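You operate a simulated robot arm through the tools that you are given. There is no shell and no other tool. Be economical: measure what you need, move in short steps, check, and stop when the job is done.

Carry out the task below with a simulated robot arm. There is one attempt and no reset: what you move stays moved.

TASK
Close the wide drawer by the jewellery box.
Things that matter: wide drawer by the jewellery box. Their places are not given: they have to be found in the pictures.

It is judged by the outcome, as a careful person would: the job done as asked, and still so three seconds after it is handed in. It fails if anything else is knocked over, pushed out of place, dropped, spilled or broken.

THE ROBOT
A 6-joint arm with a two-finger parallel gripper, fixed in place. Base frame: the origin is at the foot of the arm, x ahead of it, y to its left, z up. Lengths are in mm, angles in degrees, forces in N, time in s.
With the tool pointing down near the work surface it reaches from about 220 to 660 mm from the base axis. Its first joint turns from -66.0 to 66.0 degrees. Payload 2.9 kg.
Tool frame: the origin (TCP) lies between the finger pads and is the grasp point; the fingertips stand 30 mm ahead of it; z points along the fingers, y is the line along which they close. The gripper opens to 110 mm. The fingers are 20 mm wide and 10 mm thick; the gripper's body (48 by 112 mm) begins 55 mm behind the TCP.
Orientation is that of the tool frame in the base frame, as a unit quaternion [x, y, z, w]. With the fingers straight down and closing along the base's y, the tool's x points along the base's -x, its y along +y and its z along -z.

THE INTERFACE
- The arm moves only by the tool servo_tool. Its argument "moves" is a list of rows, each an object (a shift or turn left out is 0, a gripper value left out holds the last) with "slide": the shift along the tool's x, y, z in units of 150 mm (1.0 is 150 mm), a list of three; "dr": the turn, a rotation vector about the tool's x, y, z in units of 180 degrees (1.0 is 180 degrees), a list of three. In form: [{"slide": [tx, ty, tz], "dr": [ax, ay, az]}, ...]. A call has 1 to 8 rows; each row is the pose to reach, as a shift and turn from the pose commanded when the call began, along the tool's axes at that moment. "claw" is the opening in per cent of the stroke, from 0 (shut) to 100 (fully open), set as the call begins (left out, the last holds). A call with a number of a shift or a turn outside -1 to 1 is refused whole. A row lasts 0.2 s, in which the tool goes at most 50 mm and 8.6 degrees; a call with a longer step from one row to the next is refused whole, and so is a gripper value outside its range. A pose out of reach is approached as far as the arm can. The call stops where the force on the tool passes 40 N (or 10 N more than at its start, if that is more) or the arm is blocked; 0.2 s more then pass. The fingers move at their own pace (about 108 mm/s each) and stop on an object; they squeeze with about 38 N. The grip force told is the motor's: it shows also when the fingers shut on nothing. Time passes only in rows, and 0.2 s behind the last, so rows that repeat a pose let the fingers close. It gives the time, the measured TCP pose, the force on the tool (base axes), the opening and the grip force at its end, in the units of the frame above (readings bear some noise).
- Cameras (640 x 400 px; columns grow to the right, rows downward): "scene" is fixed at [56.8, 430.1, 1371.7]; the picture's right is [-0.87, -0.49, 0.00], its down [-0.37, 0.66, -0.65] and it looks along [0.32, -0.57, -0.76] (base axes); focal length 334 px, centre (320, 200). "wrist" rides on the gripper at [-36, 0, -57] in the tool frame; the picture's right is [0.00, -1.00, 0.00], its down [0.97, 0.00, -0.24] and it looks along [0.24, 0.00, 0.97] (tool axes); focal length 218 px, centre (320, 200).
- grab_frame(camera): a new picture of that camera. No time passes.
- measure_at(camera, pixels): for up to 12 pixels [column, row] of the newest picture of that camera ("zoom" is the newest enlarged one), the place [x, y, z] in the base frame of the surface seen there, good to about 2 mm, but the place of the scene camera against the robot may be out by one fixed shift of up to 12 mm in any direction. No time passes.
- zoom(camera, box): a new picture of the part [left, top, right, bottom] of that camera's present view, enlarged. No time passes.
- finish_job(): hands the job in; it is judged then, once.

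Work in short steps. Measure before you move; look again where a grasp or a placing could have gone wrong, and mend it. You have 60 turns and 30 pictures in all, the two below and enlarged ones among them. Open the gripper and draw the arm clear of the work before you hand the job in, unless the task says otherwise; then end with one line.

The tools are called after "Call:" as a command line: name --argument value ..., lists and objects as JSON in quotes. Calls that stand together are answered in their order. servo_tool: Moves the arm, as the interface text tells. Its arguments: {"type":"object","properties":{"moves":{"type":"array"},"claw":{"type":"number"}},"required":["moves"]} The other tools are called the same way: grab_frame (camera) takes a picture; measure_at (camera, pixels) gives the place of the surface under pixels of a picture; zoom (camera, box) takes an enlarged picture of a part of a camera's view; finish_job () hands the job in.

At the start:

```text
clock: 0.0
tcp_pos: [353.2, -270.8, 835.2]
orientation: [0.001, 1.0, 0.001, 0.0]
ft_force: [0.2, -0.8, -0.5]
grip_width: 110.1
grip_force: 0.1
```

scene: 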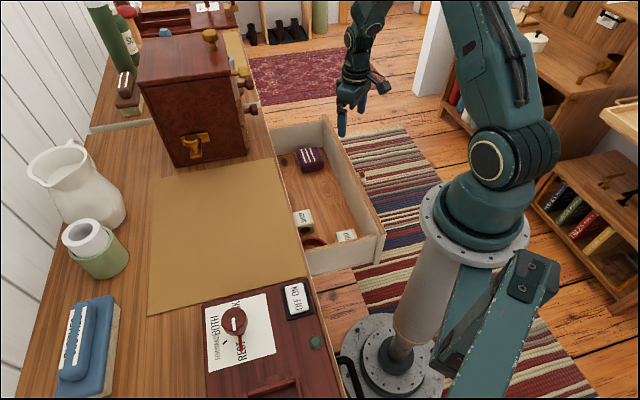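
wrist: 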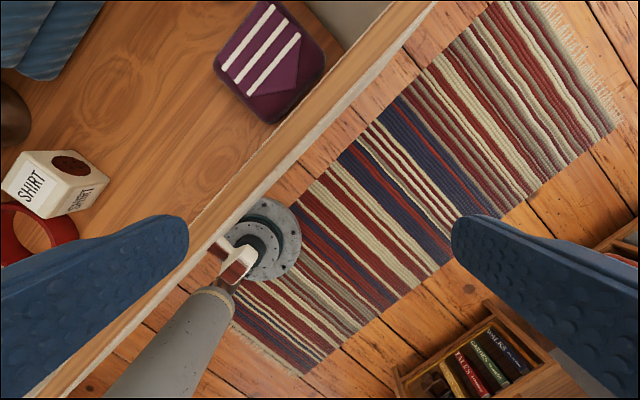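

The open drawer spans roughly (275,130)-(385,260) in the scene picture. I'll zoom in there and measure its front panel.

Call:
zoom --camera "scene" --box '[220, 80, 420, 300]'

Call:
measure_at --camera "scene" --pixels '[[324, 118], [384, 235], [354, 177], [376, 262], [308, 250], [272, 132], [308, 280], [310, 185], [340, 265], [250, 100], [215, 210], [332, 118]]'

Call:
measure_at --camera "wrist" --pixels '[[400, 30], [300, 130], [160, 270], [70, 360], [420, 20], [290, 140], [100, 120]]'

Call:
zoom --camera "scene" --box '[80, 0, 280, 200]'

```text
1.82 times, centred on (320, 190) of scene
```

zoom: 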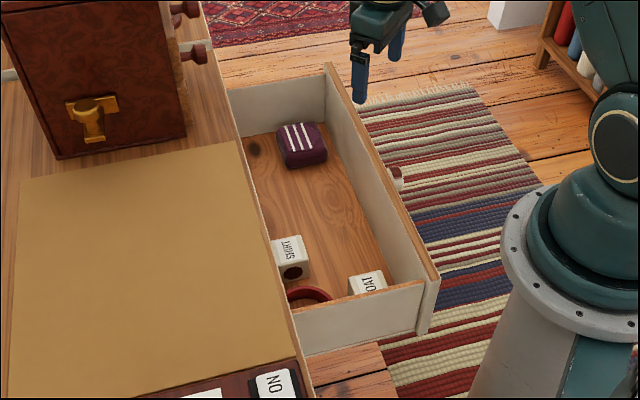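

```text
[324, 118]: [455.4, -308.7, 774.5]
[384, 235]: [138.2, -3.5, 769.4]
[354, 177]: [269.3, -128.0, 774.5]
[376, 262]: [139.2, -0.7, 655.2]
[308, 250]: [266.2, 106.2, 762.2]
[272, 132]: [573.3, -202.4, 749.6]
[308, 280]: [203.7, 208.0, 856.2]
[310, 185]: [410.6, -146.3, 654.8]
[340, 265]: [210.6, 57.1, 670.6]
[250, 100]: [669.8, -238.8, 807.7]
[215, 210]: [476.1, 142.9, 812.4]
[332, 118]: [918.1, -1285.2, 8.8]
```

```text
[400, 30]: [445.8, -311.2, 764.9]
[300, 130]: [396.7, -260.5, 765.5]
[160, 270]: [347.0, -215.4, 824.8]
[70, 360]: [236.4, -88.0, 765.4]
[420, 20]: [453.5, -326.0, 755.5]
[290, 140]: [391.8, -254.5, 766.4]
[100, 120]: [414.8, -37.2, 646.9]
```

```text
2.00 times, centred on (180, 100) of scene
```

zoom: 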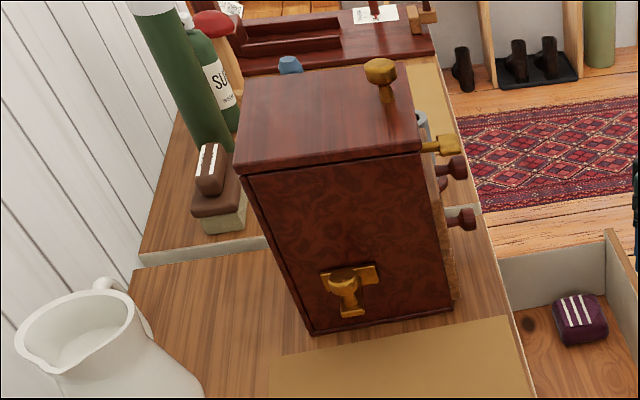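

The only open drawer is the desk drawer. Its front panel runs diagonally and has a knob near scene pixel (362,178). I'll measure the knob, the desk edge and anything on the desk near the centre of the edge.

Call:
measure_at --camera "scene" --pixels '[[362, 177], [361, 181], [358, 175], [384, 244], [327, 118], [380, 230], [310, 275], [300, 250], [280, 170], [266, 130], [310, 160], [295, 285]]'

Call:
measure_at --camera "wrist" --pixels '[[325, 125], [318, 120], [310, 115], [302, 110], [330, 130], [335, 135], [220, 220], [228, 228], [60, 30], [60, 175], [10, 110], [270, 50]]'

Call:
zoom --camera "wrist" --box '[200, 50, 400, 250]'

```text
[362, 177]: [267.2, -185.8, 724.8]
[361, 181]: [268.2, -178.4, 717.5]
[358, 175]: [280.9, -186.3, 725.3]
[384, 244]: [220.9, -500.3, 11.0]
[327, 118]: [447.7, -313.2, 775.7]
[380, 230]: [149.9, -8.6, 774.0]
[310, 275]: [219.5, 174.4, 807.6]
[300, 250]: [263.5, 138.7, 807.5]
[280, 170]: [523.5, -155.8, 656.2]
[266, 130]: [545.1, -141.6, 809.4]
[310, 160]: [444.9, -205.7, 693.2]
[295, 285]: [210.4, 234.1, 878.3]
```

```text
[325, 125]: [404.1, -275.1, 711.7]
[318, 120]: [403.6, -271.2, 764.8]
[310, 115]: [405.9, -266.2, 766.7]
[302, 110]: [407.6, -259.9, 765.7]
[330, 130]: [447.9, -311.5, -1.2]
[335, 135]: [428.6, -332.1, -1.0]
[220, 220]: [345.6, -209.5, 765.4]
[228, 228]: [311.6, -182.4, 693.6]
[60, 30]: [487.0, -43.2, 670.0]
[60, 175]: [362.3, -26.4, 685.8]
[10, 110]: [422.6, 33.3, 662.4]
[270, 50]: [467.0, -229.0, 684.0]
```

```text
2.00 times, centred on (300, 150) of wrist
```

zoom: 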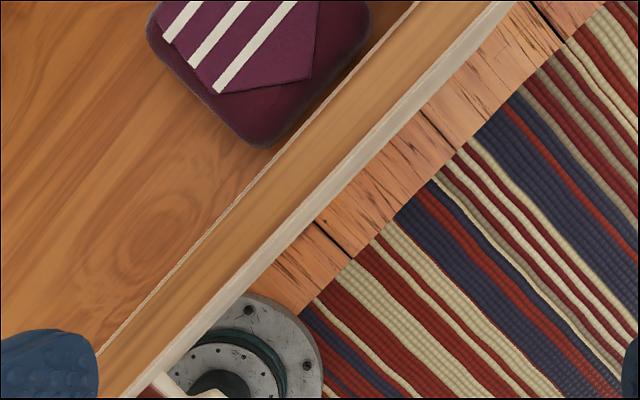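

In the base frame the panel normal is about (0.693, 0.720). The outer face is at n≈84, the desk edge at n≈278, and the panel top at z≈765. The knob sits mid-panel at z≈716. I'll shut the fingers, move in front of the panel centre above the knob, and yaw 46° so the tool squares up to the panel.

Call:
servo_tool --moves '[{"slide": [0.1, 0.09, 0], "dr": [0, 0, -0.043]}, {"slide": [0.2, 0.18, 0], "dr": [0, 0, -0.086]}, {"slide": [0.3, 0.27, 0], "dr": [0, 0, -0.128]}, {"slide": [0.4, 0.36, 0], "dr": [0, 0, -0.171]}, {"slide": [0.5, 0.45, 0], "dr": [0, 0, -0.214]}, {"slide": [0.607, 0.54, 0], "dr": [0, 0, -0.256]}, {"slide": [0.607, 0.54, 0], "dr": [0, 0, -0.256]}]' --claw 0

```text
clock: 1.6
tcp_pos: [260.1, -188.5, 836.9]
orientation: [-0.391, 0.92, 0.0, 0.001]
ft_force: [0.2, -0.5, 0.5]
grip_width: 0.1
grip_force: 37.9
```

The tool is now aligned. Next I tilt the fingers 30° toward the panel and lower to z≈769, keeping the tips about 15 mm off the face.

Call:
servo_tool --moves '[{"slide": [0, 0, 0], "dr": [0, -0.042, 0]}, {"slide": [0, 0, 0.05], "dr": [0, -0.084, 0]}, {"slide": [0, 0, 0.15], "dr": [0, -0.126, 0]}, {"slide": [0, 0, 0.28], "dr": [0, -0.167, 0]}, {"slide": [0, 0, 0.38], "dr": [0, -0.167, 0]}, {"slide": [0, 0, 0.45], "dr": [0, -0.167, 0]}, {"slide": [0, 0, 0.45], "dr": [0, -0.167, 0]}]'

Call:
zoom --camera "scene" --box '[240, 80, 440, 280]'

Call:
grab_frame --camera "wrist"

```text
clock: 3.2
tcp_pos: [260.8, -190.7, 768.6]
orientation: [-0.378, 0.889, 0.101, 0.239]
ft_force: [0.7, -0.4, -0.3]
grip_width: 0.0
grip_force: 37.6
```

```text
2.00 times, centred on (340, 180) of scene
```

zoom: 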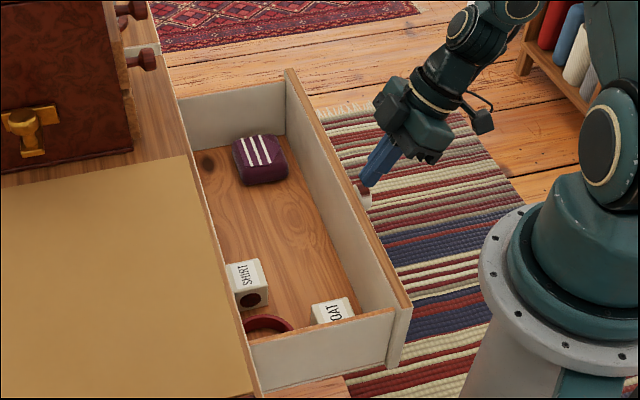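

```text
23 pictures are left
```

wrist: 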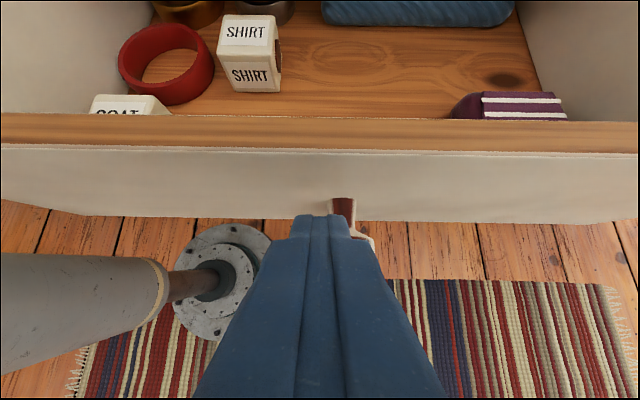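

The picture shows the closed fingers square to the panel, with the knob just below and beside them. I push along the panel normal gently, about 10 mm per row.

Call:
servo_tool --moves '[{"slide": [-0.058, 0, 0.0333]}, {"slide": [-0.0866, 0, 0.05]}, {"slide": [-0.13, 0, 0.075]}, {"slide": [-0.173, 0, 0.1]}, {"slide": [-0.2165, 0, 0.125]}, {"slide": [-0.26, 0, 0.15]}, {"slide": [-0.303, 0, 0.175]}, {"slide": [-0.346, 0, 0.2]}]'

Call:
grab_frame --camera "wrist"

```text
clock: 5.0
tcp_pos: [302.8, -146.4, 768.2]
orientation: [-0.377, 0.889, 0.102, 0.239]
ft_force: [0.2, 0.5, 0.4]
grip_width: 0.0
grip_force: 37.2
```

```text
22 pictures are left
```

wrist: 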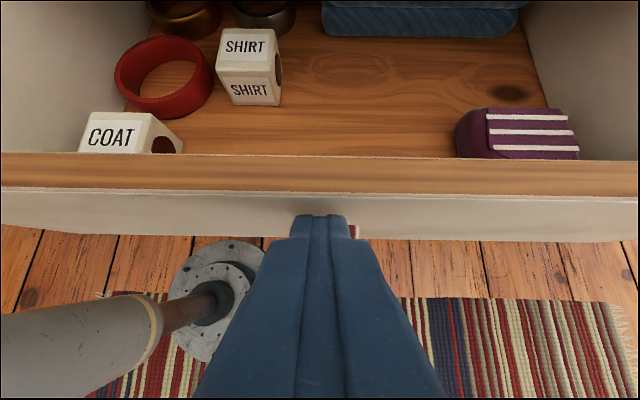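

The drawer is sliding freely and its contents are steady. I carry on pushing at the same pace.

Call:
servo_tool --moves '[{"slide": [-0.058, 0, 0.0333]}, {"slide": [-0.115, 0, 0.0667]}, {"slide": [-0.173, 0, 0.1]}, {"slide": [-0.231, 0, 0.1333]}, {"slide": [-0.289, 0, 0.1667]}, {"slide": [-0.346, 0, 0.2]}, {"slide": [-0.404, 0, 0.2333]}, {"slide": [-0.462, 0, 0.2667]}]'

Call:
grab_frame --camera "wrist"

Call:
grab_frame --camera "scene"

```text
clock: 6.8
tcp_pos: [359.7, -89.2, 768.9]
orientation: [-0.377, 0.889, 0.102, 0.239]
ft_force: [-0.3, 1.0, -0.2]
grip_width: 0.2
grip_force: 37.3
```

```text
21 pictures are left
```

wrist: 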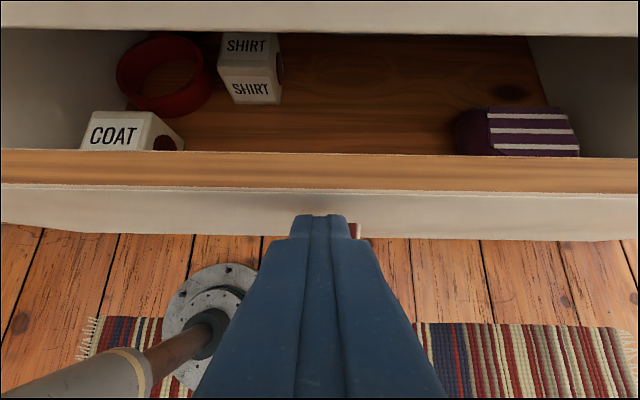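

```text
20 pictures are left
```

scene: 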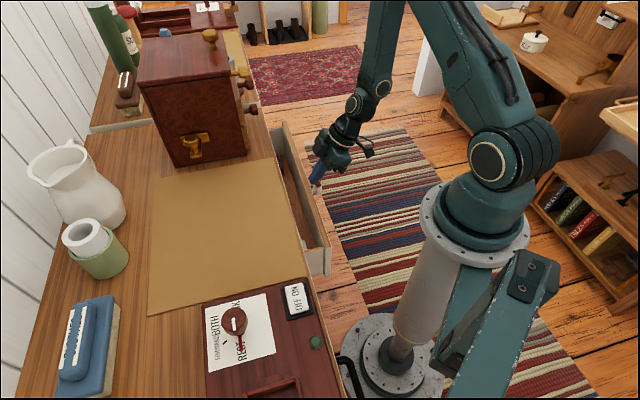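

The tip is at n≈209 and the desk edge at n≈278, so about 70 mm remain. I push another 50 mm with slowing steps.

Call:
servo_tool --moves '[{"slide": [-0.052, 0, 0.03]}, {"slide": [-0.104, 0, 0.06]}, {"slide": [-0.156, 0, 0.09]}, {"slide": [-0.208, 0, 0.12]}, {"slide": [-0.242, 0, 0.14]}, {"slide": [-0.268, 0, 0.155]}, {"slide": [-0.289, 0, 0.1667]}]'

Call:
grab_frame --camera "wrist"

Call:
zoom --camera "scene" --box '[220, 80, 420, 300]'

```text
clock: 8.4
tcp_pos: [394.1, -53.3, 769.1]
orientation: [-0.377, 0.889, 0.101, 0.239]
ft_force: [-0.3, 0.6, 0.4]
grip_width: 0.0
grip_force: 38.0
```

```text
19 pictures are left
```

wrist: 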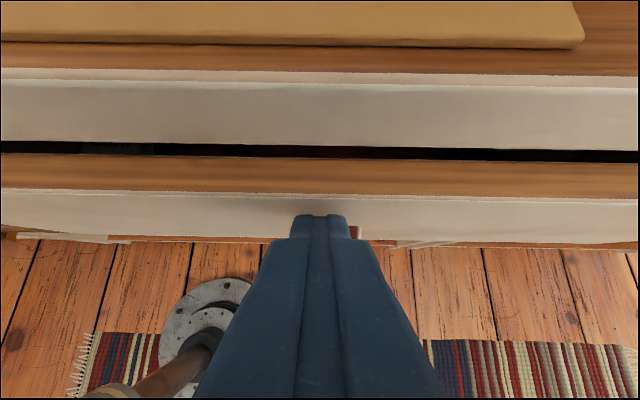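

```text
1.82 times, centred on (320, 190) of scene
```

zoom: 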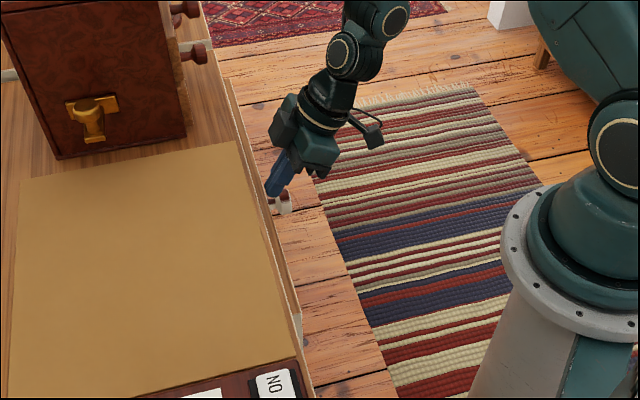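

About 20 mm remain. I advance in small 4 mm steps until contact force shows the drawer is home.

Call:
servo_tool --moves '[{"slide": [-0.0231, 0, 0.01333]}, {"slide": [-0.0462, 0, 0.02667]}, {"slide": [-0.0693, 0, 0.04]}, {"slide": [-0.0866, 0, 0.05]}, {"slide": [-0.104, 0, 0.06]}, {"slide": [-0.1155, 0, 0.0667]}]'

Call:
grab_frame --camera "wrist"

```text
clock: 9.8
tcp_pos: [406.5, -39.3, 768.5]
orientation: [-0.377, 0.889, 0.102, 0.239]
ft_force: [-2.7, -2.2, 0.4]
grip_width: 0.1
grip_force: 37.8
```

```text
17 pictures are left
```

wrist: 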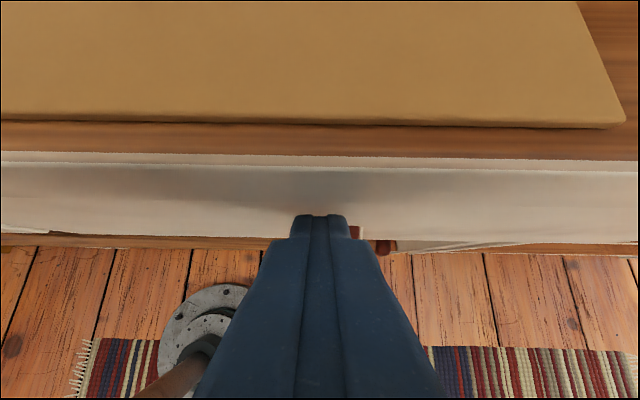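

The panel now looks nearly flush, and there is only slight force. I push a few more millimetres to check it is seated.

Call:
servo_tool --moves '[{"slide": [-0.0116, 0, 0.00667]}, {"slide": [-0.0231, 0, 0.01333]}, {"slide": [-0.0347, 0, 0.02]}, {"slide": [-0.0462, 0, 0.02667]}, {"slide": [-0.0577, 0, 0.0333]}, {"slide": [-0.0693, 0, 0.04]}]'

Call:
grab_frame --camera "wrist"

```text
clock: 10.5
tcp_pos: [407.1, -38.7, 767.4]
orientation: [-0.375, 0.891, 0.099, 0.234]
ft_force: [-4.2, -2.7, 1.3]
grip_width: 0.0
grip_force: 37.5
stopped in row 3: the force on the tool passed its limit (the readings are from after the stop); the commanded pose is now the measured one
```

```text
16 pictures are left
```

wrist: 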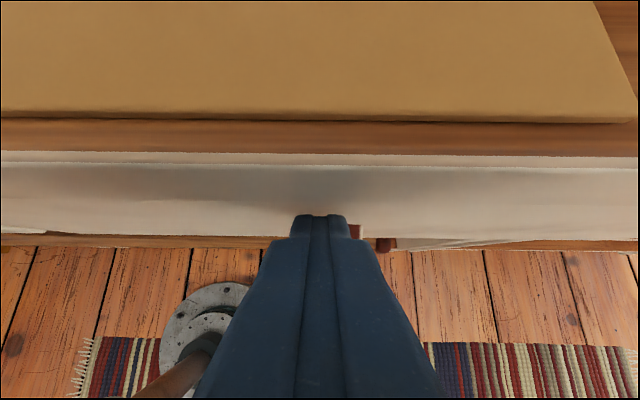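

The arm met a hard stop with the panel flush, so the drawer is shut. I back straight away along the normal.

Call:
servo_tool --moves '[{"slide": [0.0289, 0, -0.0167]}, {"slide": [0.115, 0, -0.0667]}, {"slide": [0.231, 0, -0.1333]}, {"slide": [0.346, 0, -0.2]}, {"slide": [0.462, 0, -0.2667]}, {"slide": [0.462, 0, -0.2667]}]'

Call:
grab_frame --camera "wrist"

Call:
grab_frame --camera "scene"

```text
clock: 11.9
tcp_pos: [351.6, -96.6, 768.2]
orientation: [-0.376, 0.891, 0.1, 0.234]
ft_force: [0.1, 0.2, 0.3]
grip_width: 0.0
grip_force: 37.9
```

```text
15 pictures are left
```

wrist: 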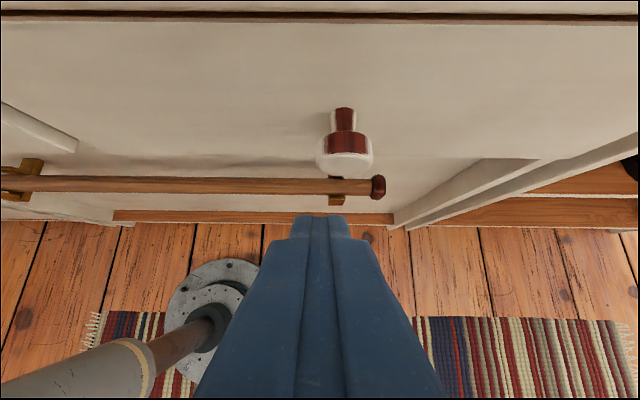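

```text
14 pictures are left
```

scene: 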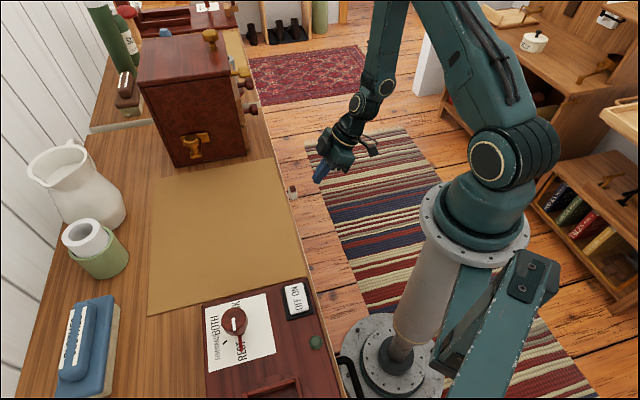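

The scene shows the drawer gone under the desktop and nothing else disturbed. I'll check the panel is flush with the carcass, and open the gripper while backing off.

Call:
measure_at --camera "wrist" --pixels '[[320, 6], [320, 40], [100, 40], [540, 40], [100, 6], [540, 6], [345, 155], [200, 185]]'

Call:
servo_tool --moves '[{"slide": [0.058, 0, -0.0333]}, {"slide": [0.115, 0, -0.12]}, {"slide": [0.115, 0, -0.22]}, {"slide": [0.115, 0, -0.32]}, {"slide": [0.115, 0, -0.4]}, {"slide": [0.115, 0, -0.4]}]' --claw 60

Call:
grab_frame --camera "wrist"

```text
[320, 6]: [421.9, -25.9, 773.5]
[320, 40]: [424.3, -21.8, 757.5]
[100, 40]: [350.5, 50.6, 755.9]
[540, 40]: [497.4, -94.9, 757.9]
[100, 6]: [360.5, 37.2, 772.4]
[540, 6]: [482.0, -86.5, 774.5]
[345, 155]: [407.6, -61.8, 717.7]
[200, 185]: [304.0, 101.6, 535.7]
```

```text
clock: 13.3
tcp_pos: [318.9, -129.4, 811.8]
orientation: [-0.376, 0.891, 0.099, 0.234]
ft_force: [0.0, 0.0, 0.4]
grip_width: 65.8
grip_force: 0.1
```

```text
13 pictures are left
```

wrist: 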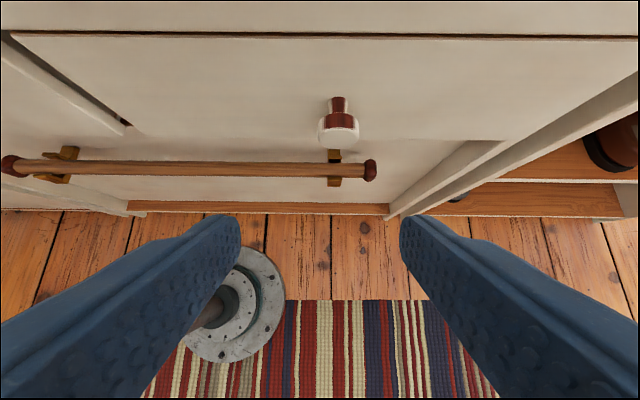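

The drawer looks shut. I'll do one last flushness check against the rail above and the dividers, because a dark strip shows at the left end.

Call:
measure_at --camera "wrist" --pixels '[[320, 20], [320, 60], [130, 20], [130, 60], [520, 20], [520, 60], [120, 115], [60, 80], [40, 85], [575, 100], [560, 80], [320, 160]]'

Call:
zoom --camera "wrist" --box '[0, 0, 260, 170]'

```text
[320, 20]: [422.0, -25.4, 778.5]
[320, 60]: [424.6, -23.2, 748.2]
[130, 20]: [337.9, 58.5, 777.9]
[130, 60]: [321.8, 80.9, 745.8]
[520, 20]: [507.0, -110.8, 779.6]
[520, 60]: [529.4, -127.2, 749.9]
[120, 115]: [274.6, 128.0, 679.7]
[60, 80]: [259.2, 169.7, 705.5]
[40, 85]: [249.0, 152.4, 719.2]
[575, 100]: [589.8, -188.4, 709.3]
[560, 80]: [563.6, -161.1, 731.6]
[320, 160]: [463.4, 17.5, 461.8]
```

```text
2.35 times, centred on (130, 85) of wrist
```

zoom: 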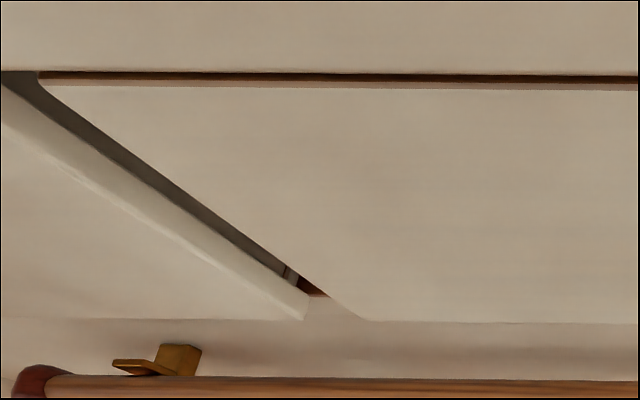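

The panel sits evenly about 4 mm behind the rail face along its whole width, so the drawer is fully closed. The arm is clear with the gripper open, so I hand the job in.

Call:
finish_job

```text
The job is handed in.
```

The wide drawer by the jewellery box is closed to its stop, and the pictures show nothing else moved or knocked over.
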